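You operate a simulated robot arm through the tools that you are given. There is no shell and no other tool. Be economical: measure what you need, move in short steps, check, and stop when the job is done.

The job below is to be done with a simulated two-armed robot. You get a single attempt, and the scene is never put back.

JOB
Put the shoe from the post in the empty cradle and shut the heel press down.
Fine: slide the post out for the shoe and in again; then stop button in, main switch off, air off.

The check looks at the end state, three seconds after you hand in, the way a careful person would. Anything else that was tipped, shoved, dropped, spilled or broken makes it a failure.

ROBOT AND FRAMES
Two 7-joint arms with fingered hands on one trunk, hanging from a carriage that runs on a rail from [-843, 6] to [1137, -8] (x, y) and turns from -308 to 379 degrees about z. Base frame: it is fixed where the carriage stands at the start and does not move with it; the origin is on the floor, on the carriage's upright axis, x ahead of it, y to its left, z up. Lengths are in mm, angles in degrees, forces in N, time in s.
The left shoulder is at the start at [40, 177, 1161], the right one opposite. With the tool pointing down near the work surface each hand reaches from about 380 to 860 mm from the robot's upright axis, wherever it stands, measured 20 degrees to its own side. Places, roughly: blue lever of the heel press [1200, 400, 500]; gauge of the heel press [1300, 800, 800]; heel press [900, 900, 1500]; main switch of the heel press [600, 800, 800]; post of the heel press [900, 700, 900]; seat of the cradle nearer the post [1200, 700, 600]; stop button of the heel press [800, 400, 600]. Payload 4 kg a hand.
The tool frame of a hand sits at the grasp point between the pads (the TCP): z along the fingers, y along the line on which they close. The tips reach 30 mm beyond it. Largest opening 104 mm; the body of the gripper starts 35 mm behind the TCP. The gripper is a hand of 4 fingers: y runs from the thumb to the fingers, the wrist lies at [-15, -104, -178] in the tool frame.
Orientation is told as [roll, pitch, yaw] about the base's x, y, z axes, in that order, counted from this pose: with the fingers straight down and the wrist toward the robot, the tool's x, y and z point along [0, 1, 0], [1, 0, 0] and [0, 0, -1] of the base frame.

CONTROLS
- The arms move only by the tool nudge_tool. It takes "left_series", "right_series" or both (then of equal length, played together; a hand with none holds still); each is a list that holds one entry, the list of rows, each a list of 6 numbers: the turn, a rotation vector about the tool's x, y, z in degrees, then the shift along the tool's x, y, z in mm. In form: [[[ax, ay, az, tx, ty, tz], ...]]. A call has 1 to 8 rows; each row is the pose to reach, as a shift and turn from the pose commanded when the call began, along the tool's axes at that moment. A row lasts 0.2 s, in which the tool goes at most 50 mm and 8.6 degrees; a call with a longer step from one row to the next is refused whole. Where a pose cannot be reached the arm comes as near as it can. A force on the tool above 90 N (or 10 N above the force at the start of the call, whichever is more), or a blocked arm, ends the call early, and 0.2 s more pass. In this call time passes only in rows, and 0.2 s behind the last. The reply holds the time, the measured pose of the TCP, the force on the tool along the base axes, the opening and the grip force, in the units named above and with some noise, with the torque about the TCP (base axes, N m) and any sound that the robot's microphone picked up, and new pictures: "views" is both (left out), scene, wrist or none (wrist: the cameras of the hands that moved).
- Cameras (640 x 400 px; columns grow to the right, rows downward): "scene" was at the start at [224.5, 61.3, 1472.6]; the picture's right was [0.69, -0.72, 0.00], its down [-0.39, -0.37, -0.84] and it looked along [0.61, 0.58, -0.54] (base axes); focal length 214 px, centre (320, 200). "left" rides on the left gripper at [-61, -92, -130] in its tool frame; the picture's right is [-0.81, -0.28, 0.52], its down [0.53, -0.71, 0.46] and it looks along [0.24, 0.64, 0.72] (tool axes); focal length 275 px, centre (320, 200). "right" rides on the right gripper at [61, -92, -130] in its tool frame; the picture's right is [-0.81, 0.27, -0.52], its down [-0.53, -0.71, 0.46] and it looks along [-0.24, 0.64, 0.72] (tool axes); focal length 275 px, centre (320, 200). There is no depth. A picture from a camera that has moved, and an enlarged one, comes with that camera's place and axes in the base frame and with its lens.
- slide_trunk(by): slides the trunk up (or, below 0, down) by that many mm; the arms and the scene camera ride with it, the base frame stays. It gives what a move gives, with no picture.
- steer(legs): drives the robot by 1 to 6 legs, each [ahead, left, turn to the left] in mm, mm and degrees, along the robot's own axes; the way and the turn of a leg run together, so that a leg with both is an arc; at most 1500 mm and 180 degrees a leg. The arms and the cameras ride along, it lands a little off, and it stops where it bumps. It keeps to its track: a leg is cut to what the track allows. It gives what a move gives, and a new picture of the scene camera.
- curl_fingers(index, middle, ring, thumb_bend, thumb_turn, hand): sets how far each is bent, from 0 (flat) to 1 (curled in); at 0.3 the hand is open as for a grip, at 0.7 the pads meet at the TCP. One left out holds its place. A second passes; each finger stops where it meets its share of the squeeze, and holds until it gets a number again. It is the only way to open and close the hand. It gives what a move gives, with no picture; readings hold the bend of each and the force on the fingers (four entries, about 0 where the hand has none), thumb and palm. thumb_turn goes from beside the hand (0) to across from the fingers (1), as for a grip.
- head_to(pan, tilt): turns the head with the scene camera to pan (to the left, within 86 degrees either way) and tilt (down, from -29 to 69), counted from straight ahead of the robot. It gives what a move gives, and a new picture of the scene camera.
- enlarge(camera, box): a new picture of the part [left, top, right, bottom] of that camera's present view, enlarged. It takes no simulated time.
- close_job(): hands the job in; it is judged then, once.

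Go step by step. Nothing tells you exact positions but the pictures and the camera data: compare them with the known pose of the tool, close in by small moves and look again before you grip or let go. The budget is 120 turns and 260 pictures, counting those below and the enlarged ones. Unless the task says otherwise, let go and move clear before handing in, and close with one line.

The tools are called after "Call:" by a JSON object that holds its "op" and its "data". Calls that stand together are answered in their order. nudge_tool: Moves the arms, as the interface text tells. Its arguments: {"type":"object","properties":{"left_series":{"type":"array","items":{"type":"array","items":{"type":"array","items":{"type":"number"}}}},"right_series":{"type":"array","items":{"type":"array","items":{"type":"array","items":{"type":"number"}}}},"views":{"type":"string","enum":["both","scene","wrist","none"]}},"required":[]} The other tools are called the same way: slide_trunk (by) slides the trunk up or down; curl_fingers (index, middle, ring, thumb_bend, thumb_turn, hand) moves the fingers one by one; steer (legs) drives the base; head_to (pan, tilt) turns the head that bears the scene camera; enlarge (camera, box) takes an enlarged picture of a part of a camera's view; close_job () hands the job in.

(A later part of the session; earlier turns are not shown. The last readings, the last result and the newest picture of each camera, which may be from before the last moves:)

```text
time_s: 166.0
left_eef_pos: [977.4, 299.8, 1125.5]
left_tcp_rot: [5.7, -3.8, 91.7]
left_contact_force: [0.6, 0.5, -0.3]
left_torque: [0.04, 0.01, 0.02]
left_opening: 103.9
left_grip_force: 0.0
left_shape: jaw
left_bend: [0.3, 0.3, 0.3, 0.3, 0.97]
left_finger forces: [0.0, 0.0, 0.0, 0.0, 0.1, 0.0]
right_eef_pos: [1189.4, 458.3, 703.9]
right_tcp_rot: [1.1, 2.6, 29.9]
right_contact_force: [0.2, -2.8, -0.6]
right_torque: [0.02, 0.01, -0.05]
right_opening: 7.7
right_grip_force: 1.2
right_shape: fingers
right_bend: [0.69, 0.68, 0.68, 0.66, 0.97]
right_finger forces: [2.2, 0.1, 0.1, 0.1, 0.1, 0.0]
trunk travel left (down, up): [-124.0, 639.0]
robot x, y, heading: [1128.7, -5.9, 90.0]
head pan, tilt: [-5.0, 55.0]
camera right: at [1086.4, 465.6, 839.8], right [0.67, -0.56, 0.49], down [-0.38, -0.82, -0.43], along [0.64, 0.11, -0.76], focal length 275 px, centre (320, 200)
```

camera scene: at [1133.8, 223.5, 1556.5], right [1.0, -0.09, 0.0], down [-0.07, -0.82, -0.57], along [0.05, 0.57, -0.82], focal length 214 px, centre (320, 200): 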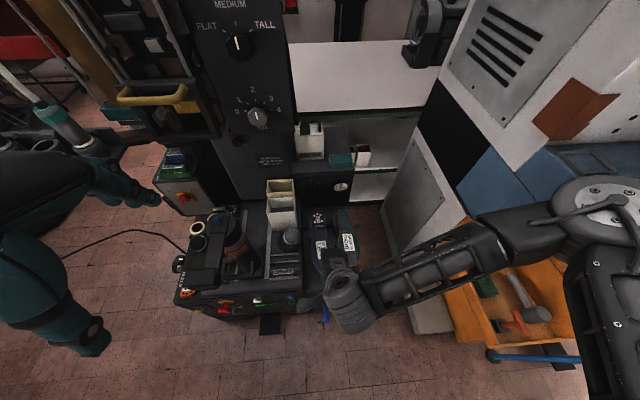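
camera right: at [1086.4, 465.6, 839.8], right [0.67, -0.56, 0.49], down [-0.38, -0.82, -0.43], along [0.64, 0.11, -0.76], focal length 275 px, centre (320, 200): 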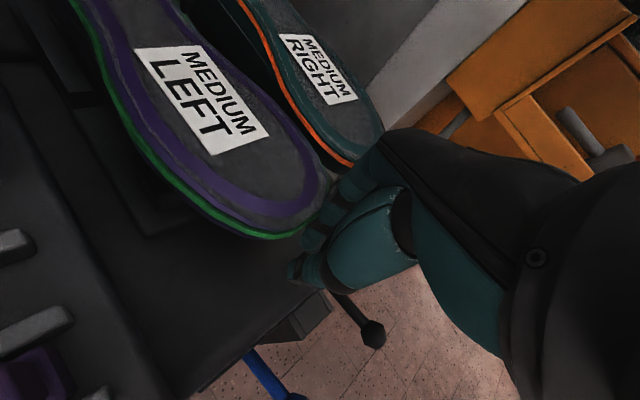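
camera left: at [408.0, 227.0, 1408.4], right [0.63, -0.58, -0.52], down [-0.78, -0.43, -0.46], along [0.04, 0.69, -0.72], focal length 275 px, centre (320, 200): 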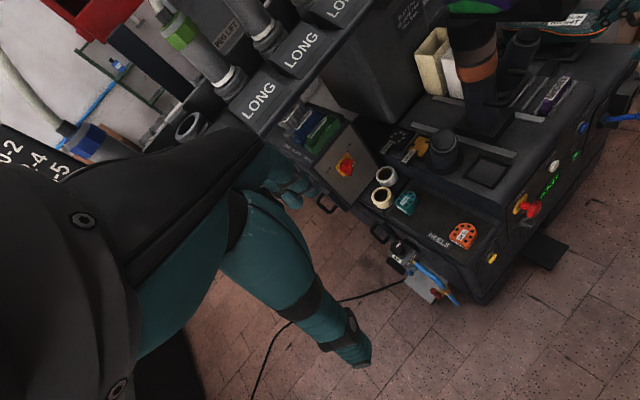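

Light contact at the toe (about 3 N). Pushing another ~24 mm.

Call:
{"op": "nudge_tool", "data": {"right_series": [[[0, 0, 0, 7, 4, 0], [0, 0, 0, 14, 8, 0], [0, 0, 0, 21, 12, 0]]], "views": "wrist"}}

Call:
{"op": "enlarge", "data": {"camera": "scene", "box": [250, 130, 410, 270]}}

```text
time_s: 166.8
left_eef_pos: [977.2, 296.7, 1125.2]
left_tcp_rot: [5.7, -3.6, 91.8]
left_contact_force: [0.2, -0.1, -0.6]
left_torque: [-0.01, 0.01, -0.03]
left_opening: 104.0
left_grip_force: 0.1
left_shape: jaw
left_bend: [0.3, 0.3, 0.3, 0.3, 0.97]
left_finger forces: [0.1, 0.0, 0.1, 0.0, 0.0, 0.1]
right_eef_pos: [1191.1, 477.5, 704.4]
right_tcp_rot: [0.9, 2.8, 29.9]
right_contact_force: [2.5, -15.6, 6.9]
right_torque: [0.15, -0.07, -0.25]
right_opening: 2.5
right_grip_force: 8.3
right_shape: fingers
right_bend: [0.7, 0.68, 0.68, 0.66, 0.97]
right_finger forces: [16.8, 0.0, 0.0, 0.0, 0.0, 0.0]
trunk travel left (down, up): [-124.0, 639.0]
robot x, y, heading: [1128.0, -6.7, 89.7]
head pan, tilt: [-5.0, 55.0]
camera right: at [1087.2, 485.5, 839.5], right [0.67, -0.56, 0.49], down [-0.37, -0.82, -0.43], along [0.64, 0.1, -0.76], focal length 275 px, centre (320, 200)
```

right: 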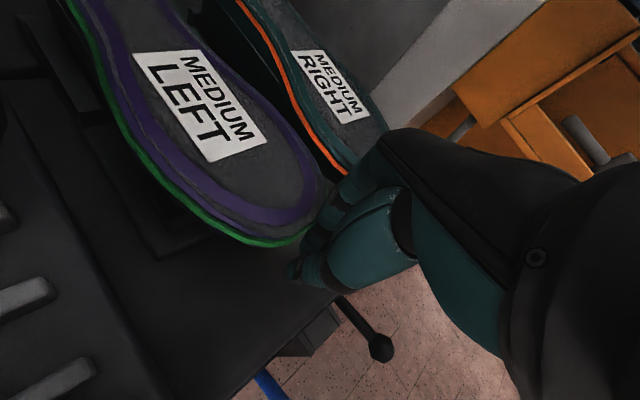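

```text
2.86 times, centred on (330, 200) of scene
camera zoom: at [1134.3, 221.1, 1281.1], right [1.0, -0.09, 0.0], down [-0.07, -0.82, -0.57], along [0.05, 0.57, -0.82], focal length 613 px, centre (291, 200)
```

zoom: 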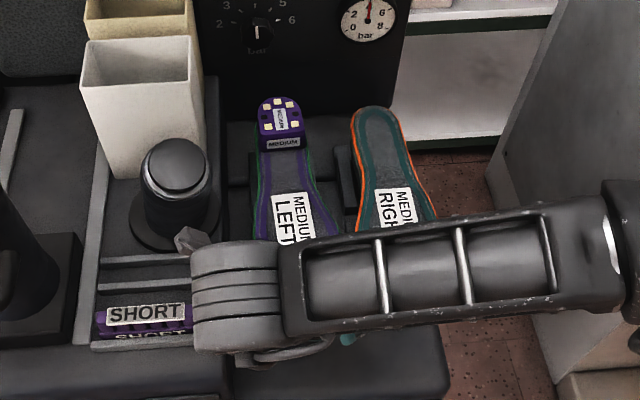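

The shoe is now against the back stop, level with its neighbour (force rose to 16 N). Retreating, rotating the hand back, and raising to travel over the post.

Call:
{"op": "nudge_tool", "data": {"right_series": [[[0, 0, 0, -25, -14, 0], [0, 0, -8, -50, -29, 0], [0, 0, -16, -64, -37, 0], [0, 0, -24, -64, -37, -10], [0, 0, -32, -64, -37, -20], [0, 0, -40, -64, -37, -20], [0, 0, -48, -64, -37, -20], [0, 0, -56, -64, -37, -20]]], "views": "none"}}

Call:
{"op": "slide_trunk", "data": {"by": 475}}

Call:
{"op": "steer", "data": {"legs": [[0, 528, 0], [0, 0, -25]]}}

```text
time_s: 168.6
left_eef_pos: [977.1, 300.6, 1126.0]
left_tcp_rot: [5.6, -3.8, 91.8]
left_contact_force: [0.2, 0.1, -0.6]
left_torque: [0.03, -0.03, -0.03]
left_opening: 103.9
left_grip_force: 0.0
left_shape: jaw
left_bend: [0.3, 0.3, 0.3, 0.3, 0.97]
left_finger forces: [0.0, 0.0, 0.0, 0.0, 0.0, 0.0]
right_eef_pos: [1191.8, 406.8, 724.9]
right_tcp_rot: [2.9, 0.4, 86.0]
right_contact_force: [-0.5, 0.6, -0.2]
right_torque: [-0.01, -0.01, -0.03]
right_opening: 8.4
right_grip_force: 0.1
right_shape: fingers
right_bend: [0.68, 0.68, 0.68, 0.66, 0.97]
right_finger forces: [0.1, 0.0, 0.0, 0.0, 0.1, 0.1]
trunk travel left (down, up): [-124.0, 639.0]
robot x, y, heading: [1124.2, -8.5, 90.0]
head pan, tilt: [-5.0, 55.0]
```

```text
refused: 475 is not a number from -400 to 400
```

```text
time_s: 170.1
left_eef_pos: [853.4, 303.0, 1125.6]
left_tcp_rot: [5.3, -3.8, 91.5]
left_contact_force: [0.1, -0.6, 0.0]
left_torque: [-0.04, 0.01, -0.03]
left_opening: 103.8
left_grip_force: 0.1
left_shape: jaw
left_bend: [0.3, 0.3, 0.3, 0.3, 0.97]
left_finger forces: [0.1, 0.1, 0.1, 0.1, 0.1, 0.0]
right_eef_pos: [1095.0, 413.6, 723.9]
right_tcp_rot: [-1.0, -0.1, 82.6]
right_contact_force: [40.4, -7.8, 18.4]
right_torque: [0.01, -0.92, -0.3]
right_opening: 2.1
right_grip_force: 25.1
right_shape: fingers
right_bend: [0.71, 0.68, 0.68, 0.66, 0.97]
right_finger forces: [50.0, 0.0, 0.1, 0.0, 0.0, 0.1]
trunk travel left (down, up): [-124.0, 639.0]
robot x, y, heading: [998.1, -4.5, 89.0]
head pan, tilt: [-5.0, 55.0]
stopped in leg 1: the force on the tool passed its limit at 99 N (the readings are from after the stop); the commanded pose is now the measured one
camera scene: at [1009.4, 223.8, 1281.4], right [1.0, -0.1, 0.01], down [-0.07, -0.82, -0.57], along [0.06, 0.57, -0.82], focal length 214 px, centre (320, 200)
```

scene: 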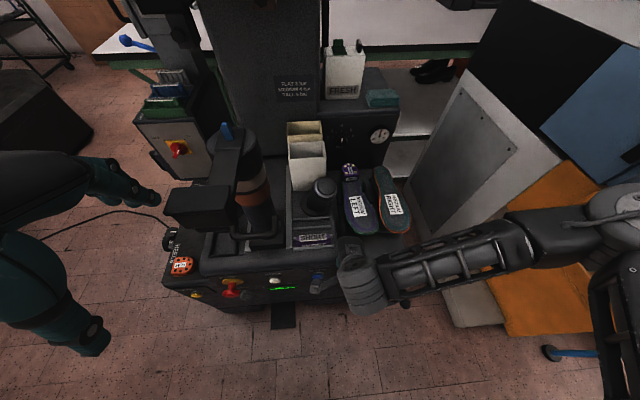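

The trunk slide was refused (400 max) and the hand met the side of the raised deck. Backing off right, then raising properly.

Call:
{"op": "steer", "data": {"legs": [[0, -40, 0]]}}

Call:
{"op": "slide_trunk", "data": {"by": 400}}

Call:
{"op": "slide_trunk", "data": {"by": 90}}

Call:
{"op": "enlarge", "data": {"camera": "scene", "box": [140, 150, 420, 330]}}

```text
time_s: 171.0
left_eef_pos: [885.6, 301.3, 1125.6]
left_tcp_rot: [5.7, -3.8, 91.5]
left_contact_force: [-0.5, 0.3, 0.5]
left_torque: [-0.03, 0.01, 0.02]
left_opening: 104.1
left_grip_force: 0.0
left_shape: jaw
left_bend: [0.3, 0.3, 0.3, 0.3, 0.97]
left_finger forces: [0.0, 0.0, 0.0, 0.1, 0.1, 0.0]
right_eef_pos: [1116.2, 413.1, 723.3]
right_tcp_rot: [0.1, 0.1, 83.4]
right_contact_force: [-0.4, -0.4, 0.8]
right_torque: [-0.01, 0.01, 0.0]
right_opening: 8.3
right_grip_force: 0.0
right_shape: fingers
right_bend: [0.68, 0.68, 0.68, 0.66, 0.97]
right_finger forces: [0.1, 0.0, 0.0, 0.0, 0.1, 0.1]
trunk travel left (down, up): [-124.0, 639.0]
robot x, y, heading: [1035.5, -4.0, 89.7]
head pan, tilt: [-5.0, 55.0]
camera scene: at [1041.5, 224.1, 1281.4], right [1.0, -0.09, 0.0], down [-0.08, -0.82, -0.57], along [0.05, 0.57, -0.82], focal length 214 px, centre (320, 200)
```

scene: 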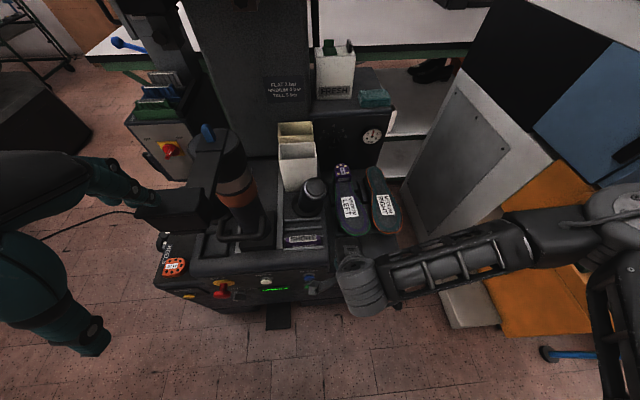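

```text
time_s: 174.8
left_eef_pos: [886.2, 302.0, 1525.8]
left_tcp_rot: [5.6, -3.8, 91.5]
left_contact_force: [0.0, 0.1, 0.6]
left_torque: [0.04, 0.02, 0.02]
left_opening: 103.9
left_grip_force: 0.0
left_shape: jaw
left_bend: [0.3, 0.3, 0.3, 0.3, 0.97]
left_finger forces: [0.0, 0.0, 0.0, 0.0, 0.0, 0.0]
right_eef_pos: [1118.1, 412.6, 1123.9]
right_tcp_rot: [0.1, 0.1, 83.4]
right_contact_force: [-0.3, -0.1, 0.7]
right_torque: [-0.01, -0.01, -0.01]
right_opening: 8.5
right_grip_force: 0.1
right_shape: fingers
right_bend: [0.68, 0.68, 0.68, 0.66, 0.97]
right_finger forces: [0.0, 0.0, 0.0, 0.0, 0.0, 0.0]
trunk travel left (down, up): [-524.0, 239.0]
robot x, y, heading: [1034.6, -5.7, 89.5]
head pan, tilt: [-5.0, 55.0]
```

```text
time_s: 176.0
left_eef_pos: [884.7, 302.2, 1616.9]
left_tcp_rot: [5.6, -3.8, 91.5]
left_contact_force: [0.0, 0.8, -0.2]
left_torque: [0.0, 0.0, 0.03]
left_opening: 103.9
left_grip_force: 0.0
left_shape: jaw
left_bend: [0.3, 0.3, 0.3, 0.3, 0.97]
left_finger forces: [0.0, 0.1, 0.0, 0.0, 0.0, 0.0]
right_eef_pos: [1119.7, 412.0, 1213.0]
right_tcp_rot: [0.1, 0.1, 83.3]
right_contact_force: [-0.3, 0.3, -0.4]
right_torque: [-0.02, 0.0, -0.01]
right_opening: 8.5
right_grip_force: 0.1
right_shape: fingers
right_bend: [0.68, 0.68, 0.68, 0.66, 0.97]
right_finger forces: [0.1, 0.0, 0.0, 0.0, 0.1, 0.0]
trunk travel left (down, up): [-614.0, 149.0]
robot x, y, heading: [1037.4, -7.5, 89.5]
head pan, tilt: [-5.0, 55.0]
```

```text
2.22 times, centred on (280, 240) of scene
camera zoom: at [1042.2, 224.1, 1771.4], right [1.0, -0.09, 0.0], down [-0.08, -0.82, -0.57], along [0.05, 0.57, -0.82], focal length 477 px, centre (409, 111)
```

zoom: 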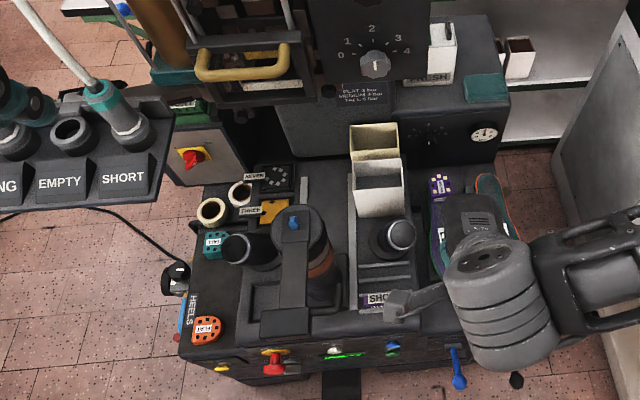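

The left hand happens to be right in line with the post's beam. I'll use it: fist, drive right a bit for reach, and lower it in front of the beam.

Call:
{"op": "curl_fingers", "data": {"hand": "left", "index": 0.68, "middle": 0.68, "ring": 0.68, "thumb_bend": 0.66}}

Call:
{"op": "steer", "data": {"legs": [[0, -85, 0]]}}

Call:
{"op": "nudge_tool", "data": {"left_series": [[[0, 0, 0, 20, 0, 40], [0, 0, 0, 40, 0, 80], [0, 0, 0, 60, 0, 120], [0, 0, 0, 80, 0, 160], [0, 0, 0, 85, 0, 205], [0, 0, 0, 85, 0, 250], [0, 0, 0, 85, 0, 295], [0, 0, 0, 85, 0, 340]]], "views": "scene"}}

```text
time_s: 177.0
left_eef_pos: [884.6, 302.0, 1616.3]
left_tcp_rot: [5.5, -3.8, 91.5]
left_contact_force: [0.0, 0.5, 0.1]
left_torque: [-0.01, -0.01, -0.01]
left_opening: 8.9
left_grip_force: 0.1
left_shape: fingers
left_bend: [0.68, 0.68, 0.68, 0.66, 0.97]
left_finger forces: [0.0, 0.0, 0.1, 0.0, 0.0, 0.1]
right_eef_pos: [1118.7, 412.3, 1213.5]
right_tcp_rot: [0.2, 0.1, 83.2]
right_contact_force: [0.7, -0.1, -0.4]
right_torque: [0.0, -0.02, 0.01]
right_opening: 8.3
right_grip_force: 0.2
right_shape: fingers
right_bend: [0.68, 0.68, 0.68, 0.66, 0.97]
right_finger forces: [0.0, 0.0, 0.0, 0.0, 0.1, 0.1]
trunk travel left (down, up): [-614.0, 149.0]
robot x, y, heading: [1036.6, -7.5, 89.6]
head pan, tilt: [-5.0, 55.0]
```

```text
time_s: 178.1
left_eef_pos: [969.9, 301.6, 1617.2]
left_tcp_rot: [5.7, -3.8, 91.7]
left_contact_force: [-0.1, -0.1, -0.1]
left_torque: [-0.04, -0.02, -0.04]
left_opening: 9.0
left_grip_force: 0.0
left_shape: fingers
left_bend: [0.68, 0.68, 0.68, 0.66, 0.97]
left_finger forces: [0.0, 0.0, 0.0, 0.1, 0.0, 0.0]
right_eef_pos: [1201.9, 412.4, 1213.2]
right_tcp_rot: [0.1, 0.1, 83.5]
right_contact_force: [-1.3, -0.5, 0.6]
right_torque: [0.02, 0.01, 0.0]
right_opening: 8.5
right_grip_force: 0.1
right_shape: fingers
right_bend: [0.68, 0.68, 0.68, 0.66, 0.97]
right_finger forces: [0.0, 0.0, 0.0, 0.0, 0.0, 0.0]
trunk travel left (down, up): [-614.0, 149.0]
robot x, y, heading: [1121.2, -6.5, 89.7]
head pan, tilt: [-5.0, 55.0]
camera scene: at [1126.5, 223.6, 1771.5], right [1.0, -0.09, 0.0], down [-0.08, -0.82, -0.57], along [0.05, 0.57, -0.82], focal length 214 px, centre (320, 200)
```

scene: 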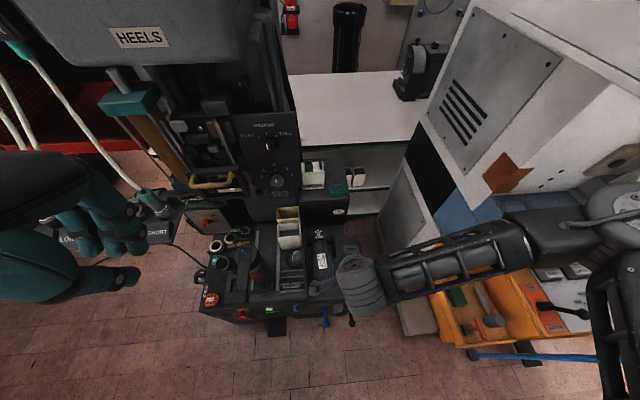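

```text
time_s: 179.9
left_eef_pos: [839.5, 412.3, 1274.1]
left_tcp_rot: [5.5, -3.7, 91.6]
left_contact_force: [-1.0, 0.0, 1.4]
left_torque: [-0.01, 0.0, -0.01]
left_opening: 8.5
left_grip_force: 0.0
left_shape: fingers
left_bend: [0.68, 0.68, 0.68, 0.66, 0.97]
left_finger forces: [0.0, 0.0, 0.1, 0.0, 0.0, 0.0]
left hand out of reach, approached as far as the arm can: row 3, 4, 5, 6, 7, 8
right_eef_pos: [1202.5, 411.6, 1213.7]
right_tcp_rot: [0.1, 0.1, 83.4]
right_contact_force: [0.9, -0.1, 0.8]
right_torque: [-0.03, -0.01, -0.01]
right_opening: 8.6
right_grip_force: 0.0
right_shape: fingers
right_bend: [0.68, 0.68, 0.68, 0.66, 0.97]
right_finger forces: [0.1, 0.0, 0.0, 0.0, 0.0, 0.1]
trunk travel left (down, up): [-614.0, 149.0]
robot x, y, heading: [1121.3, -6.8, 89.8]
head pan, tilt: [-5.0, 55.0]
camera scene: at [1126.6, 223.4, 1771.5], right [1.0, -0.09, 0.0], down [-0.08, -0.82, -0.57], along [0.05, 0.57, -0.82], focal length 214 px, centre (320, 200)
```

scene: 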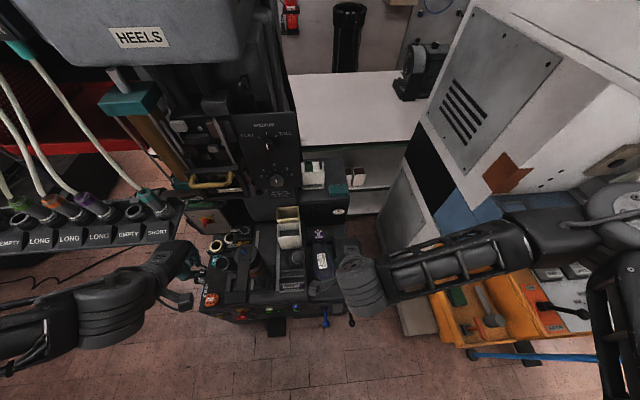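

The left arm prefers a lower shoulder rather than a low hand. I'll raise both hands relative to the trunk, then lower the trunk.

Call:
{"op": "nudge_tool", "data": {"left_series": [[[0, 0, 0, 0, -5, -40], [0, 0, 0, -5, -15, -80], [0, 0, 0, -12, -35, -120], [0, 0, 0, -20, -55, -160], [0, 0, 0, -30, -75, -200], [0, 0, 0, -40, -90, -235], [0, 0, 0, -46, -100, -260]]], "right_series": [[[0, 0, 0, 0, 0, -43], [0, 0, 0, 0, 0, -86], [0, 0, 0, 0, 0, -129], [0, 0, 0, 0, 0, -172], [0, 0, 0, 0, 0, -215], [0, 0, 0, 0, 0, -258], [0, 0, 0, 0, 0, -300]]], "views": "none"}}

Call:
{"op": "slide_trunk", "data": {"by": -300}}

Call:
{"op": "head_to", "data": {"pan": 25, "tilt": 50}}

```text
time_s: 181.5
left_eef_pos: [920.1, 305.6, 1533.3]
left_tcp_rot: [5.7, -3.7, 91.6]
left_contact_force: [-0.9, -0.5, 0.1]
left_torque: [-0.01, 0.01, -0.02]
left_opening: 8.6
left_grip_force: 0.1
left_shape: fingers
left_bend: [0.68, 0.68, 0.68, 0.66, 0.97]
left_finger forces: [0.1, 0.1, 0.1, 0.0, 0.0, 0.0]
left hand out of reach, approached as far as the arm can: row 1, 2, 3, 4, 5, 6, 7
right_eef_pos: [1203.0, 412.2, 1511.0]
right_tcp_rot: [0.1, 0.1, 83.4]
right_contact_force: [-0.3, -0.2, 0.5]
right_torque: [-0.02, -0.06, 0.01]
right_opening: 8.6
right_grip_force: 0.1
right_shape: fingers
right_bend: [0.68, 0.68, 0.68, 0.66, 0.97]
right_finger forces: [0.1, 0.0, 0.0, 0.1, 0.1, 0.0]
trunk travel left (down, up): [-614.0, 149.0]
robot x, y, heading: [1117.2, -7.0, 89.7]
head pan, tilt: [-5.0, 55.0]
```

```text
time_s: 184.5
left_eef_pos: [920.2, 306.8, 1231.4]
left_tcp_rot: [5.7, -3.6, 91.6]
left_contact_force: [-0.8, -0.3, -0.5]
left_torque: [0.0, -0.01, 0.0]
left_opening: 8.5
left_grip_force: 0.0
left_shape: fingers
left_bend: [0.68, 0.68, 0.68, 0.66, 0.97]
left_finger forces: [0.0, 0.0, 0.0, 0.0, 0.0, 0.1]
right_eef_pos: [1203.3, 412.3, 1211.5]
right_tcp_rot: [0.2, 0.1, 83.5]
right_contact_force: [0.7, -0.8, -0.4]
right_torque: [0.02, 0.01, -0.01]
right_opening: 8.6
right_grip_force: 0.1
right_shape: fingers
right_bend: [0.68, 0.68, 0.68, 0.66, 0.97]
right_finger forces: [0.1, 0.0, 0.1, 0.0, 0.0, 0.0]
trunk travel left (down, up): [-314.0, 449.0]
robot x, y, heading: [1121.9, -9.3, 90.0]
head pan, tilt: [-5.0, 55.0]
```

```text
time_s: 185.5
left_eef_pos: [920.7, 306.4, 1232.8]
left_tcp_rot: [5.7, -3.7, 91.6]
left_contact_force: [-0.5, -0.9, -0.1]
left_torque: [0.03, -0.02, 0.04]
left_opening: 8.7
left_grip_force: 0.1
left_shape: fingers
left_bend: [0.68, 0.68, 0.68, 0.66, 0.97]
left_finger forces: [0.0, 0.0, 0.0, 0.0, 0.0, 0.0]
right_eef_pos: [1203.1, 413.2, 1212.1]
right_tcp_rot: [0.1, 0.1, 83.4]
right_contact_force: [-0.8, 0.0, 0.3]
right_torque: [-0.02, 0.0, -0.01]
right_opening: 8.8
right_grip_force: 0.0
right_shape: fingers
right_bend: [0.68, 0.68, 0.68, 0.66, 0.97]
right_finger forces: [0.0, 0.1, 0.0, 0.0, 0.0, 0.0]
trunk travel left (down, up): [-314.0, 449.0]
robot x, y, heading: [1120.3, -9.5, 89.7]
head pan, tilt: [25.0, 50.0]
camera scene: at [1087.8, 221.7, 1478.0], right [0.91, 0.42, 0.0], down [0.32, -0.7, -0.64], along [-0.27, 0.58, -0.77], focal length 214 px, centre (320, 200)
```

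scene: 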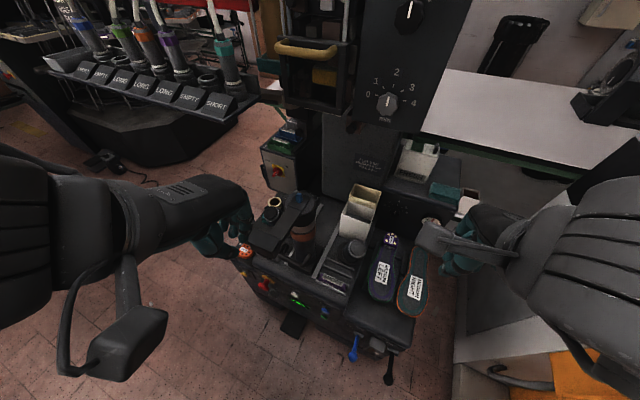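

Now drive 38 mm left and lower the trunk so the left fist is in front of the beam's end.

Call:
{"op": "steer", "data": {"legs": [[0, 38, 0]]}}

Call:
{"op": "slide_trunk", "data": {"by": -182}}

Call:
{"op": "enlarge", "data": {"camera": "scene", "box": [160, 120, 420, 300]}}

Call:
{"op": "enlarge", "data": {"camera": "left", "box": [0, 0, 640, 400]}}

```text
time_s: 186.3
left_eef_pos: [880.3, 306.3, 1231.9]
left_tcp_rot: [5.7, -3.7, 91.6]
left_contact_force: [-0.5, 0.0, 0.9]
left_torque: [-0.02, -0.01, 0.0]
left_opening: 8.4
left_grip_force: 0.0
left_shape: fingers
left_bend: [0.68, 0.68, 0.68, 0.66, 0.97]
left_finger forces: [0.1, 0.0, 0.1, 0.0, 0.0, 0.0]
right_eef_pos: [1163.7, 412.9, 1212.4]
right_tcp_rot: [0.1, 0.1, 83.4]
right_contact_force: [0.1, 0.1, 0.7]
right_torque: [0.03, -0.04, -0.02]
right_opening: 8.6
right_grip_force: 0.1
right_shape: fingers
right_bend: [0.68, 0.68, 0.68, 0.66, 0.97]
right_finger forces: [0.0, 0.0, 0.1, 0.1, 0.0, 0.0]
trunk travel left (down, up): [-314.0, 449.0]
robot x, y, heading: [1081.5, -6.2, 89.6]
head pan, tilt: [25.0, 50.0]
camera scene: at [1048.9, 222.0, 1478.0], right [0.91, 0.42, 0.0], down [0.32, -0.7, -0.64], along [-0.27, 0.58, -0.77], focal length 214 px, centre (320, 200)
```

scene: 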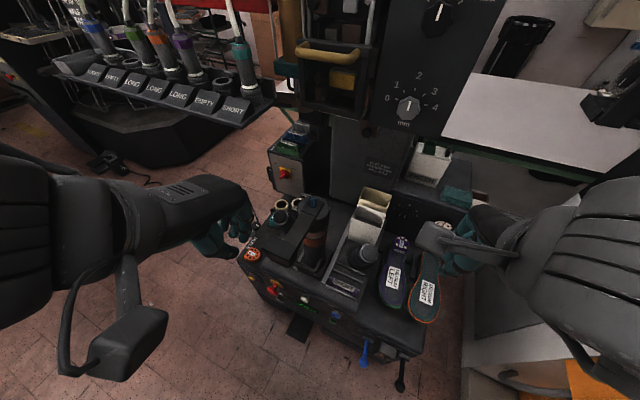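

```text
time_s: 188.4
left_eef_pos: [882.2, 307.3, 1050.0]
left_tcp_rot: [5.7, -3.6, 91.5]
left_contact_force: [0.6, 0.1, 0.5]
left_torque: [0.0, -0.01, 0.01]
left_opening: 8.6
left_grip_force: 0.0
left_shape: fingers
left_bend: [0.68, 0.68, 0.68, 0.66, 0.97]
left_finger forces: [0.0, 0.1, 0.0, 0.1, 0.0, 0.0]
right_eef_pos: [1164.6, 413.5, 1029.7]
right_tcp_rot: [0.1, 0.1, 83.4]
right_contact_force: [0.0, 0.0, 0.8]
right_torque: [-0.04, 0.03, -0.03]
right_opening: 8.3
right_grip_force: 0.1
right_shape: fingers
right_bend: [0.68, 0.68, 0.68, 0.66, 0.97]
right_finger forces: [0.0, 0.1, 0.0, 0.1, 0.0, 0.1]
trunk travel left (down, up): [-132.0, 631.0]
robot x, y, heading: [1083.5, -5.0, 89.7]
head pan, tilt: [25.0, 50.0]
```

```text
2.22 times, centred on (290, 210) of scene
camera zoom: at [1049.7, 222.0, 1296.0], right [0.91, 0.42, 0.0], down [0.32, -0.7, -0.64], along [-0.27, 0.58, -0.77], focal length 477 px, centre (387, 178)
```

zoom: 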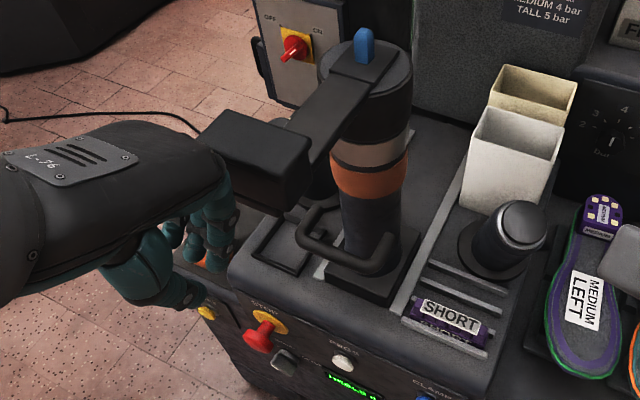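

```text
1.00 times, centred on (320, 200) of left (not enlarged: the box is as wide or as high as the picture)
camera zoom: at [958.3, 209.9, 1167.9], right [0.76, -0.21, -0.61], down [-0.56, -0.7, -0.45], along [-0.33, 0.68, -0.65], focal length 275 px, centre (320, 200)
```

zoom: 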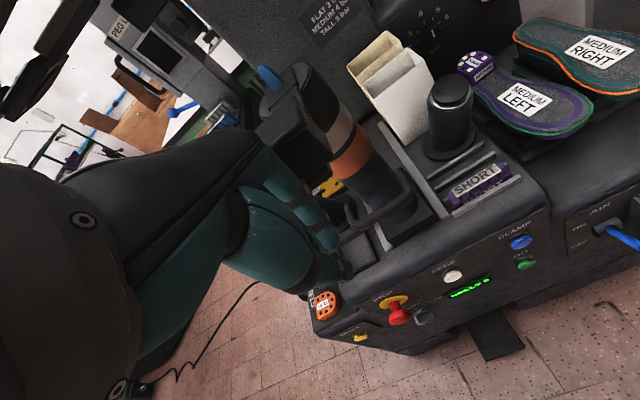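

The fist is right behind the beam block. Pushing the post in.

Call:
{"op": "nudge_tool", "data": {"left_series": [[[0, 0, 0, 0, 25, 0], [0, 0, 0, 0, 50, 0], [0, 0, 0, 0, 75, 0], [0, 0, 0, 0, 100, 0], [0, 0, 0, 0, 125, 0], [0, 0, 0, 0, 145, 0], [0, 0, 0, 0, 165, 0], [0, 0, 0, 0, 185, 0]]], "views": "none"}}

Call:
{"op": "enlarge", "data": {"camera": "scene", "box": [160, 90, 420, 270]}}

```text
time_s: 190.2
left_eef_pos: [875.6, 486.8, 1061.9]
left_tcp_rot: [5.7, -3.6, 91.6]
left_contact_force: [2.0, -22.6, 6.9]
left_torque: [0.74, 0.11, 0.17]
left_opening: 8.6
left_grip_force: 10.9
left_shape: fingers
left_bend: [0.68, 0.7, 0.68, 0.66, 0.97]
left_finger forces: [0.0, 22.2, 0.0, 0.0, 0.0, 0.0]
right_eef_pos: [1163.9, 407.9, 1029.7]
right_tcp_rot: [0.2, 0.2, 83.3]
right_contact_force: [0.1, -0.3, -0.1]
right_torque: [0.03, -0.04, 0.0]
right_opening: 8.8
right_grip_force: 0.1
right_shape: fingers
right_bend: [0.68, 0.68, 0.68, 0.66, 0.97]
right_finger forces: [0.0, 0.1, 0.0, 0.1, 0.0, 0.1]
trunk travel left (down, up): [-132.0, 631.0]
robot x, y, heading: [1084.1, -8.5, 89.8]
head pan, tilt: [25.0, 50.0]
```

```text
2.22 times, centred on (290, 180) of scene
camera zoom: at [1049.4, 218.6, 1295.4], right [0.91, 0.42, 0.0], down [0.32, -0.7, -0.64], along [-0.27, 0.58, -0.77], focal length 477 px, centre (387, 244)
```

zoom: 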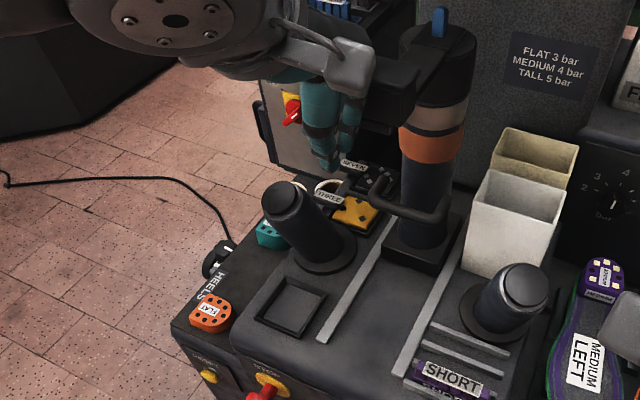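

The post is nearly in. Pushing a bit further until firm.

Call:
{"op": "nudge_tool", "data": {"left_series": [[[0, 0, 0, 0, 8, 0], [0, 0, 0, 0, 16, 0], [0, 0, 0, 0, 24, 0]]], "views": "none"}}

Call:
{"op": "enlarge", "data": {"camera": "scene", "box": [220, 100, 420, 240]}}

```text
time_s: 191.0
left_eef_pos: [876.0, 502.4, 1062.6]
left_tcp_rot: [5.8, -3.4, 91.4]
left_contact_force: [-3.5, -84.1, 29.7]
left_torque: [2.95, -0.22, -0.21]
left_opening: 0.0
left_grip_force: 44.2
left_shape: fingers
left_bend: [0.7, 0.7, 0.68, 0.62, 0.97]
left_finger forces: [53.2, 35.0, 0.1, 0.1, 0.0, 0.1]
right_eef_pos: [1163.9, 401.0, 1026.0]
right_tcp_rot: [0.1, 0.6, 83.6]
right_contact_force: [-0.7, 0.7, 0.3]
right_torque: [0.05, 0.01, 0.01]
right_opening: 8.3
right_grip_force: 0.1
right_shape: fingers
right_bend: [0.68, 0.68, 0.68, 0.66, 0.97]
right_finger forces: [0.0, 0.1, 0.0, 0.0, 0.1, 0.1]
trunk travel left (down, up): [-132.0, 631.0]
robot x, y, heading: [1082.5, -7.3, 89.7]
head pan, tilt: [25.0, 50.0]
```

```text
2.86 times, centred on (320, 170) of scene
camera zoom: at [1048.4, 213.5, 1294.3], right [0.91, 0.42, 0.0], down [0.32, -0.7, -0.64], along [-0.27, 0.58, -0.77], focal length 613 px, centre (320, 286)
```

zoom: 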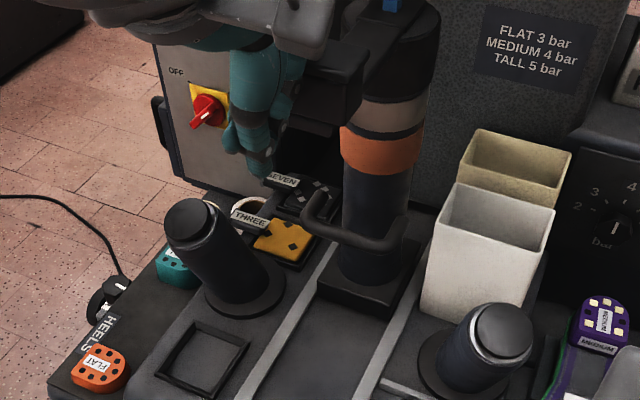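

The post is fully in (firm at 84 N). Next is the stop button, which I place at [767, 397, 600]. Retracting the left fist and bringing it down in front of the panel.

Call:
{"op": "nudge_tool", "data": {"left_series": [[[0, 0, 0, 15, -45, 0], [0, 0, 0, 35, -88, 0], [0, 0, 0, 70, -120, 0], [0, 0, 0, 105, -145, 0], [0, 0, 0, 109, -150, 45], [0, 0, 0, 109, -150, 90], [0, 0, 0, 109, -150, 135], [0, 0, 0, 109, -150, 180]]], "views": "none"}}

Call:
{"op": "slide_trunk", "data": {"by": -130}}

Call:
{"op": "steer", "data": {"legs": [[0, -14, 0]]}}

```text
time_s: 192.8
left_eef_pos: [743.5, 399.8, 891.2]
left_tcp_rot: [5.6, -3.7, 91.5]
left_contact_force: [-0.4, 0.1, -0.3]
left_torque: [0.01, 0.01, 0.0]
left_opening: 8.6
left_grip_force: 0.0
left_shape: fingers
left_bend: [0.68, 0.68, 0.68, 0.66, 0.97]
left_finger forces: [0.0, 0.0, 0.0, 0.0, 0.2, 0.0]
left hand out of reach, approached as far as the arm can: row 7, 8
right_eef_pos: [1166.0, 412.4, 1030.6]
right_tcp_rot: [0.0, 0.1, 83.2]
right_contact_force: [0.1, -0.1, 0.9]
right_torque: [-0.01, -0.04, 0.0]
right_opening: 8.6
right_grip_force: 0.1
right_shape: fingers
right_bend: [0.68, 0.68, 0.68, 0.66, 0.97]
right_finger forces: [0.0, 0.0, 0.0, 0.0, 0.1, 0.0]
trunk travel left (down, up): [-132.0, 631.0]
robot x, y, heading: [1083.9, -8.2, 89.9]
head pan, tilt: [25.0, 50.0]
```

```text
time_s: 194.3
left_eef_pos: [743.8, 399.9, 762.5]
left_tcp_rot: [5.7, -3.8, 91.6]
left_contact_force: [0.1, 0.0, -0.5]
left_torque: [-0.02, 0.0, 0.01]
left_opening: 8.7
left_grip_force: 0.0
left_shape: fingers
left_bend: [0.68, 0.68, 0.68, 0.66, 0.97]
left_finger forces: [0.1, 0.0, 0.0, 0.0, 0.1, 0.0]
right_eef_pos: [1165.0, 411.9, 901.4]
right_tcp_rot: [0.0, 0.1, 83.4]
right_contact_force: [0.4, 0.2, -0.2]
right_torque: [0.0, -0.01, -0.02]
right_opening: 8.4
right_grip_force: 0.0
right_shape: fingers
right_bend: [0.68, 0.68, 0.68, 0.66, 0.97]
right_finger forces: [0.0, 0.0, 0.0, 0.0, 0.1, 0.0]
trunk travel left (down, up): [-2.0, 761.0]
robot x, y, heading: [1083.2, -10.8, 89.6]
head pan, tilt: [25.0, 50.0]
```

```text
time_s: 195.1
left_eef_pos: [754.3, 399.9, 762.9]
left_tcp_rot: [5.8, -3.8, 91.5]
left_contact_force: [-0.2, 0.4, 0.1]
left_torque: [-0.03, -0.02, -0.02]
left_opening: 8.5
left_grip_force: 0.0
left_shape: fingers
left_bend: [0.68, 0.68, 0.68, 0.66, 0.97]
left_finger forces: [0.1, 0.0, 0.0, 0.0, 0.0, 0.0]
right_eef_pos: [1176.2, 412.1, 900.2]
right_tcp_rot: [0.3, 0.1, 83.4]
right_contact_force: [-0.5, -0.3, -0.1]
right_torque: [0.01, -0.02, -0.01]
right_opening: 8.4
right_grip_force: 0.1
right_shape: fingers
right_bend: [0.68, 0.68, 0.68, 0.66, 0.97]
right_finger forces: [0.0, 0.1, 0.0, 0.0, 0.1, 0.1]
trunk travel left (down, up): [-2.0, 761.0]
robot x, y, heading: [1095.0, -7.8, 90.0]
head pan, tilt: [25.0, 50.0]
camera scene: at [1061.2, 221.9, 1166.1], right [0.91, 0.42, 0.0], down [0.32, -0.7, -0.64], along [-0.27, 0.58, -0.77], focal length 214 px, centre (320, 200)
```

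scene: 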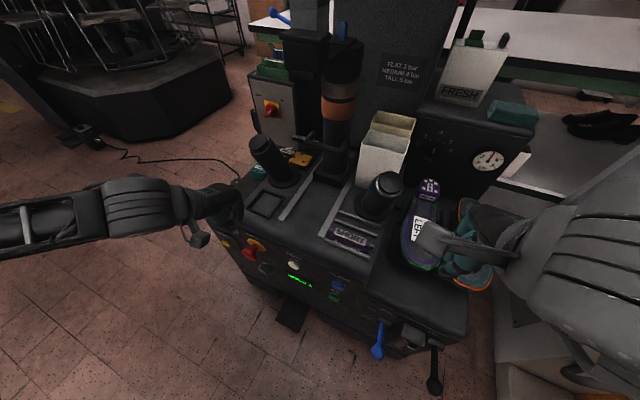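

The left arm can't fold low there. I'll use the right hand from a spot further left instead: drive to x≈405 and turn 25° right.

Call:
{"op": "steer", "data": {"legs": [[0, 690, 0], [0, 0, -25]]}}

Call:
{"op": "nudge_tool", "data": {"right_series": [[[0, 0, -8, -20, 15, 20], [0, 0, -16, -40, 30, 55], [0, 0, -24, -60, 45, 90], [0, 0, -31, -75, 58, 130], [0, 0, -31, -85, 68, 175], [0, 0, -31, -85, 68, 220], [0, 0, -31, -85, 68, 262], [0, 0, -31, -85, 68, 300]]], "views": "none"}}

Call:
{"op": "head_to", "data": {"pan": -20, "tilt": 40}}

```text
time_s: 200.1
left_eef_pos: [280.1, 508.4, 762.4]
left_tcp_rot: [5.6, -3.7, 67.0]
left_contact_force: [0.7, 0.3, 0.3]
left_torque: [-0.03, 0.02, 0.0]
left_opening: 8.6
left_grip_force: 0.0
left_shape: fingers
left_bend: [0.68, 0.68, 0.68, 0.66, 0.97]
left_finger forces: [0.0, 0.1, 0.1, 0.1, 0.0, 0.0]
right_eef_pos: [667.4, 344.0, 900.0]
right_tcp_rot: [0.1, 0.1, 58.8]
right_contact_force: [-0.4, -0.4, -0.1]
right_torque: [-0.02, 0.01, -0.01]
right_opening: 8.5
right_grip_force: 0.1
right_shape: fingers
right_bend: [0.68, 0.68, 0.68, 0.66, 0.97]
right_finger forces: [0.0, 0.0, 0.0, 0.1, 0.0, 0.1]
trunk travel left (down, up): [-2.0, 761.0]
robot x, y, heading: [415.3, -5.7, 65.0]
head pan, tilt: [25.0, 50.0]
camera scene: at [483.3, 218.7, 1166.0], right [1.0, 0.0, 0.0], down [0.0, -0.77, -0.64], along [0.0, 0.64, -0.77], focal length 214 px, centre (320, 200)
```

scene: 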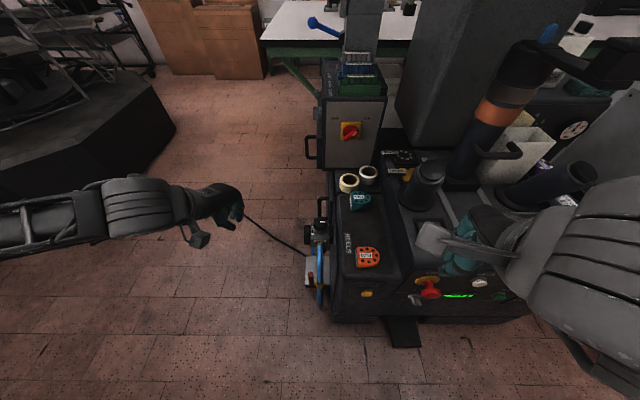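

```text
time_s: 201.9
left_eef_pos: [284.2, 505.3, 760.6]
left_tcp_rot: [5.6, -3.7, 67.0]
left_contact_force: [0.5, -0.1, 0.0]
left_torque: [0.0, -0.03, -0.04]
left_opening: 8.3
left_grip_force: 0.0
left_shape: fingers
left_bend: [0.68, 0.68, 0.68, 0.66, 0.97]
left_finger forces: [0.1, 0.0, 0.0, 0.0, 0.1, 0.0]
right_eef_pos: [781.2, 354.0, 603.7]
right_tcp_rot: [-0.2, 0.1, 89.5]
right_contact_force: [10.5, -10.5, 10.2]
right_torque: [0.48, -0.03, -0.28]
right_opening: 4.4
right_grip_force: 9.6
right_shape: fingers
right_bend: [0.7, 0.69, 0.68, 0.66, 0.97]
right_finger forces: [8.7, 10.1, 0.0, 0.1, 0.0, 0.1]
trunk travel left (down, up): [-2.0, 761.0]
robot x, y, heading: [414.1, -2.9, 64.6]
head pan, tilt: [25.0, 50.0]
heard: click
```

```text
time_s: 203.1
left_eef_pos: [283.4, 506.0, 761.1]
left_tcp_rot: [5.4, -3.7, 66.9]
left_contact_force: [-0.2, -0.5, -1.0]
left_torque: [-0.02, 0.0, 0.04]
left_opening: 9.0
left_grip_force: 0.0
left_shape: fingers
left_bend: [0.68, 0.68, 0.68, 0.66, 0.97]
left_finger forces: [0.0, 0.0, 0.1, 0.1, 0.1, 0.2]
right_eef_pos: [782.0, 354.3, 603.9]
right_tcp_rot: [-0.1, 0.3, 89.6]
right_contact_force: [14.0, -12.9, 6.0]
right_torque: [0.32, -0.01, -0.38]
right_opening: 3.5
right_grip_force: 10.7
right_shape: fingers
right_bend: [0.7, 0.7, 0.68, 0.66, 0.97]
right_finger forces: [8.2, 12.7, 0.1, 0.0, 0.1, 0.0]
trunk travel left (down, up): [-2.0, 761.0]
robot x, y, heading: [415.3, -4.8, 64.8]
head pan, tilt: [-20.0, 40.0]
camera scene: at [546.5, 199.9, 1180.1], right [0.71, -0.71, 0.0], down [-0.45, -0.46, -0.77], along [0.54, 0.54, -0.64], focal length 214 px, centre (320, 200)
```

scene: 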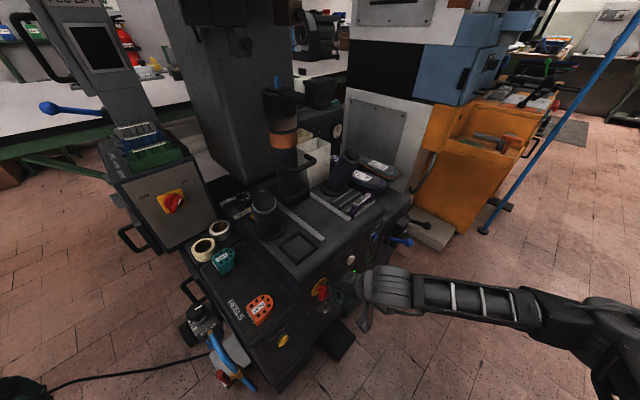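

I heard a click while descending; something on the panel was touched. Enlarging to see.

Call:
{"op": "enlarge", "data": {"camera": "scene", "box": [280, 250, 400, 330]}}

Call:
{"op": "enlarge", "data": {"camera": "right", "box": [120, 100, 440, 400]}}

```text
5.00 times, centred on (340, 290) of scene
camera zoom: at [546.5, 199.9, 1180.1], right [0.71, -0.71, 0.0], down [-0.45, -0.46, -0.77], along [0.54, 0.54, -0.64], focal length 1072 px, centre (220, -250)
```

zoom: 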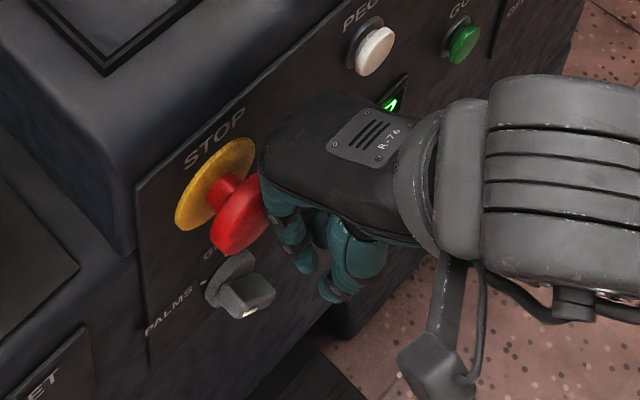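

```text
1.33 times, centred on (280, 250) of right
camera zoom: at [719.2, 263.3, 733.1], right [0.81, 0.27, 0.52], down [0.53, -0.72, -0.45], along [0.25, 0.64, -0.73], focal length 367 px, centre (373, 133)
```

zoom: 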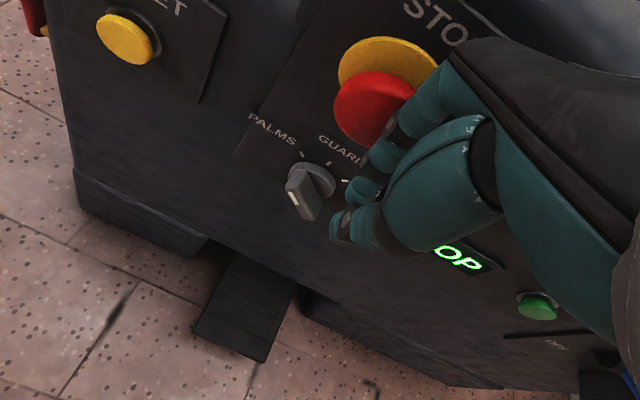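

The display now ends in "OP", so the stop seems pressed. I'll back away and verify the button and the selector next to it.

Call:
{"op": "nudge_tool", "data": {"right_series": [[[0, 0, 0, -5, -25, 0], [0, 0, 0, -40, -35, -10], [0, 0, 0, -80, -35, -30]]], "views": "none"}}

Call:
{"op": "enlarge", "data": {"camera": "scene", "box": [290, 250, 390, 330]}}

```text
time_s: 203.8
left_eef_pos: [280.9, 508.7, 761.9]
left_tcp_rot: [5.6, -3.8, 66.9]
left_contact_force: [-0.6, 0.5, -0.2]
left_torque: [-0.02, -0.01, 0.02]
left_opening: 8.6
left_grip_force: 0.0
left_shape: fingers
left_bend: [0.68, 0.68, 0.68, 0.66, 0.97]
left_finger forces: [0.0, 0.1, 0.0, 0.0, 0.1, 0.0]
right_eef_pos: [857.2, 323.7, 630.3]
right_tcp_rot: [0.1, 0.0, 89.9]
right_contact_force: [0.9, 0.8, 0.8]
right_torque: [0.04, 0.0, 0.05]
right_opening: 8.2
right_grip_force: 0.0
right_shape: fingers
right_bend: [0.68, 0.68, 0.68, 0.66, 0.97]
right_finger forces: [0.0, 0.0, 0.0, 0.0, 0.0, 0.0]
trunk travel left (down, up): [-2.0, 761.0]
robot x, y, heading: [416.9, -1.3, 65.0]
head pan, tilt: [-20.0, 40.0]
```

```text
5.00 times, centred on (340, 290) of scene
camera zoom: at [544.3, 202.4, 1180.3], right [0.71, -0.71, 0.0], down [-0.45, -0.45, -0.77], along [0.54, 0.54, -0.64], focal length 1072 px, centre (220, -250)
```

zoom: 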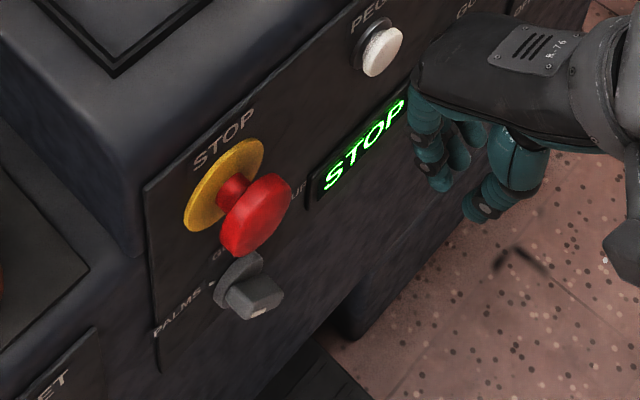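

Stop is engaged (display shows STOP). Now the main switch at about [571, 796, 803]. Looking at it closely.

Call:
{"op": "enlarge", "data": {"camera": "scene", "box": [120, 160, 240, 250]}}

Call:
{"op": "slide_trunk", "data": {"by": 100}}

```text
4.44 times, centred on (180, 205) of scene
camera zoom: at [544.3, 202.4, 1180.3], right [0.71, -0.71, 0.0], down [-0.45, -0.45, -0.77], along [0.54, 0.54, -0.64], focal length 953 px, centre (942, 178)
```

zoom: 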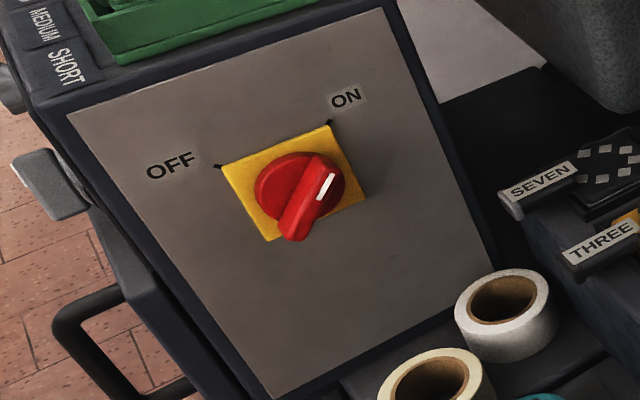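

```text
time_s: 205.2
left_eef_pos: [279.4, 508.3, 862.5]
left_tcp_rot: [5.5, -3.7, 67.0]
left_contact_force: [-0.4, -0.1, 0.0]
left_torque: [-0.01, 0.04, -0.04]
left_opening: 8.5
left_grip_force: 0.0
left_shape: fingers
left_bend: [0.68, 0.68, 0.68, 0.66, 0.97]
left_finger forces: [0.0, 0.1, 0.0, 0.0, 0.0, 0.1]
right_eef_pos: [855.7, 322.1, 730.4]
right_tcp_rot: [0.2, -0.1, 89.7]
right_contact_force: [0.7, 0.0, -0.2]
right_torque: [0.0, -0.02, -0.02]
right_opening: 8.2
right_grip_force: 0.0
right_shape: fingers
right_bend: [0.68, 0.68, 0.68, 0.66, 0.97]
right_finger forces: [0.0, 0.1, 0.1, 0.0, 0.0, 0.0]
trunk travel left (down, up): [-102.0, 661.0]
robot x, y, heading: [413.4, -1.8, 64.9]
head pan, tilt: [-20.0, 40.0]
```

The pointer is at ON (upper right); pushing its upper end to the left turns it to OFF. I'll raise, turn back to face, then bring the closed fingers, tilted 45° forward, to the right of the knob.

Call:
{"op": "slide_trunk", "data": {"by": 160}}

Call:
{"op": "steer", "data": {"legs": [[0, 0, 25]]}}

Call:
{"op": "nudge_tool", "data": {"right_series": [[[0, 0, 8.3, -3, 28, -3], [0, 0, 16.6, -6, 56, -6], [0, 0, 25, -9, 84, -10]]], "views": "none"}}

Call:
{"op": "nudge_tool", "data": {"right_series": [[[-7.5, 0, 0, 0, 28, 5], [-15, 0, 0, 0, 56, 10], [-22.5, 0, 0, 0, 84, 15], [-30, 0, 0, 0, 112, 20], [-37.5, 0, 0, 0, 140, 25], [-45, 0, 0, 0, 165, 25]]], "views": "wrist"}}

```text
time_s: 207.0
left_eef_pos: [278.8, 508.3, 1021.6]
left_tcp_rot: [5.5, -3.7, 66.8]
left_contact_force: [0.3, 0.2, -0.3]
left_torque: [-0.02, 0.02, 0.01]
left_opening: 8.6
left_grip_force: 0.1
left_shape: fingers
left_bend: [0.68, 0.68, 0.68, 0.66, 0.97]
left_finger forces: [0.1, 0.0, 0.0, 0.0, 0.0, 0.1]
right_eef_pos: [855.8, 321.7, 891.0]
right_tcp_rot: [0.2, 0.0, 89.8]
right_contact_force: [-0.1, -0.2, 0.3]
right_torque: [0.0, -0.02, -0.02]
right_opening: 8.3
right_grip_force: 0.1
right_shape: fingers
right_bend: [0.68, 0.68, 0.68, 0.66, 0.97]
right_finger forces: [0.0, 0.0, 0.1, 0.0, 0.1, 0.0]
trunk travel left (down, up): [-262.0, 501.0]
robot x, y, heading: [421.9, -2.6, 64.8]
head pan, tilt: [-20.0, 40.0]
```

```text
time_s: 208.7
left_eef_pos: [78.2, 404.3, 1022.2]
left_tcp_rot: [5.6, -3.7, 91.7]
left_contact_force: [0.4, -0.3, -1.1]
left_torque: [-0.01, 0.01, 0.03]
left_opening: 8.6
left_grip_force: 0.0
left_shape: fingers
left_bend: [0.68, 0.68, 0.68, 0.66, 0.97]
left_finger forces: [0.1, 0.0, 0.0, 0.1, 0.0, 0.0]
right_eef_pos: [678.7, 478.0, 890.1]
right_tcp_rot: [0.0, 0.0, 114.5]
right_contact_force: [0.4, 0.4, -0.4]
right_torque: [0.01, 0.01, -0.01]
right_opening: 8.4
right_grip_force: 0.1
right_shape: fingers
right_bend: [0.68, 0.68, 0.68, 0.66, 0.97]
right_finger forces: [0.0, 0.0, 0.0, 0.0, 0.0, 0.0]
trunk travel left (down, up): [-262.0, 501.0]
robot x, y, heading: [414.6, -3.5, 89.8]
head pan, tilt: [-20.0, 40.0]
camera scene: at [445.7, 236.5, 1440.2], right [0.94, -0.35, 0.0], down [-0.22, -0.6, -0.77], along [0.26, 0.72, -0.64], focal length 214 px, centre (320, 200)
```

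scene: 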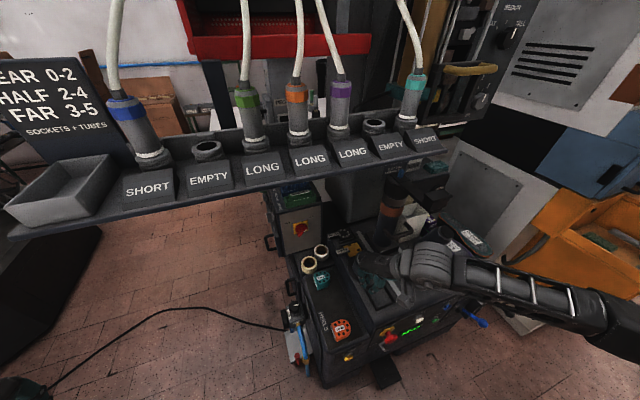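

```text
time_s: 209.5
left_eef_pos: [75.4, 404.3, 1021.6]
left_tcp_rot: [5.7, -3.7, 91.6]
left_contact_force: [-0.9, -0.1, 0.4]
left_torque: [-0.02, -0.04, 0.01]
left_opening: 8.5
left_grip_force: 0.0
left_shape: fingers
left_bend: [0.68, 0.68, 0.68, 0.66, 0.97]
left_finger forces: [0.0, 0.0, 0.0, 0.0, 0.1, 0.0]
right_eef_pos: [651.2, 560.4, 899.9]
right_tcp_rot: [0.1, 0.1, 89.2]
right_contact_force: [-0.1, 0.5, 0.2]
right_torque: [-0.02, -0.03, 0.0]
right_opening: 8.5
right_grip_force: 0.0
right_shape: fingers
right_bend: [0.68, 0.68, 0.68, 0.66, 0.97]
right_finger forces: [0.0, 0.0, 0.0, 0.0, 0.0, 0.0]
trunk travel left (down, up): [-262.0, 501.0]
robot x, y, heading: [415.2, -2.8, 89.7]
head pan, tilt: [-20.0, 40.0]
```

```text
time_s: 210.9
left_eef_pos: [74.9, 405.1, 1022.1]
left_tcp_rot: [5.7, -3.7, 91.7]
left_contact_force: [0.3, 0.4, -0.2]
left_torque: [-0.01, -0.05, 0.02]
left_opening: 8.6
left_grip_force: 0.0
left_shape: fingers
left_bend: [0.68, 0.68, 0.68, 0.66, 0.97]
left_finger forces: [0.1, 0.1, 0.1, 0.1, 0.1, 0.1]
right_eef_pos: [595.5, 672.9, 906.8]
right_tcp_rot: [1.8, -28.8, 99.3]
right_contact_force: [-0.4, 1.2, 0.3]
right_torque: [-0.05, -0.07, 0.0]
right_opening: 8.4
right_grip_force: 0.0
right_shape: fingers
right_bend: [0.68, 0.68, 0.68, 0.66, 0.97]
right_finger forces: [0.1, 0.0, 0.1, 0.0, 0.0, 0.0]
right hand out of reach, approached as far as the arm can: row 4, 5, 6
trunk travel left (down, up): [-262.0, 501.0]
robot x, y, heading: [417.5, -1.2, 89.5]
head pan, tilt: [-20.0, 40.0]
camera right: at [561.5, 521.3, 976.9], right [0.81, 0.14, 0.56], down [0.57, -0.31, -0.76], along [0.07, 0.94, -0.33], focal length 275 px, centre (320, 200)
```

right: 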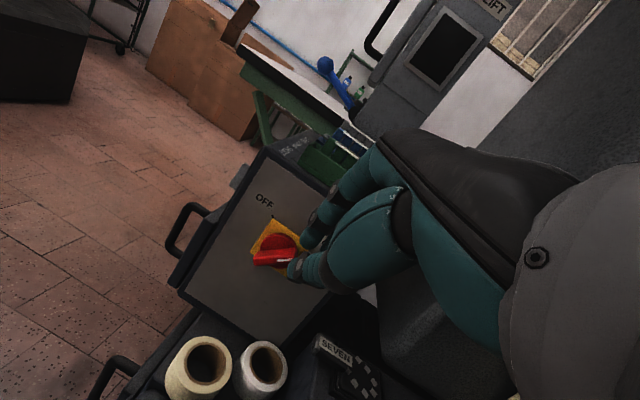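

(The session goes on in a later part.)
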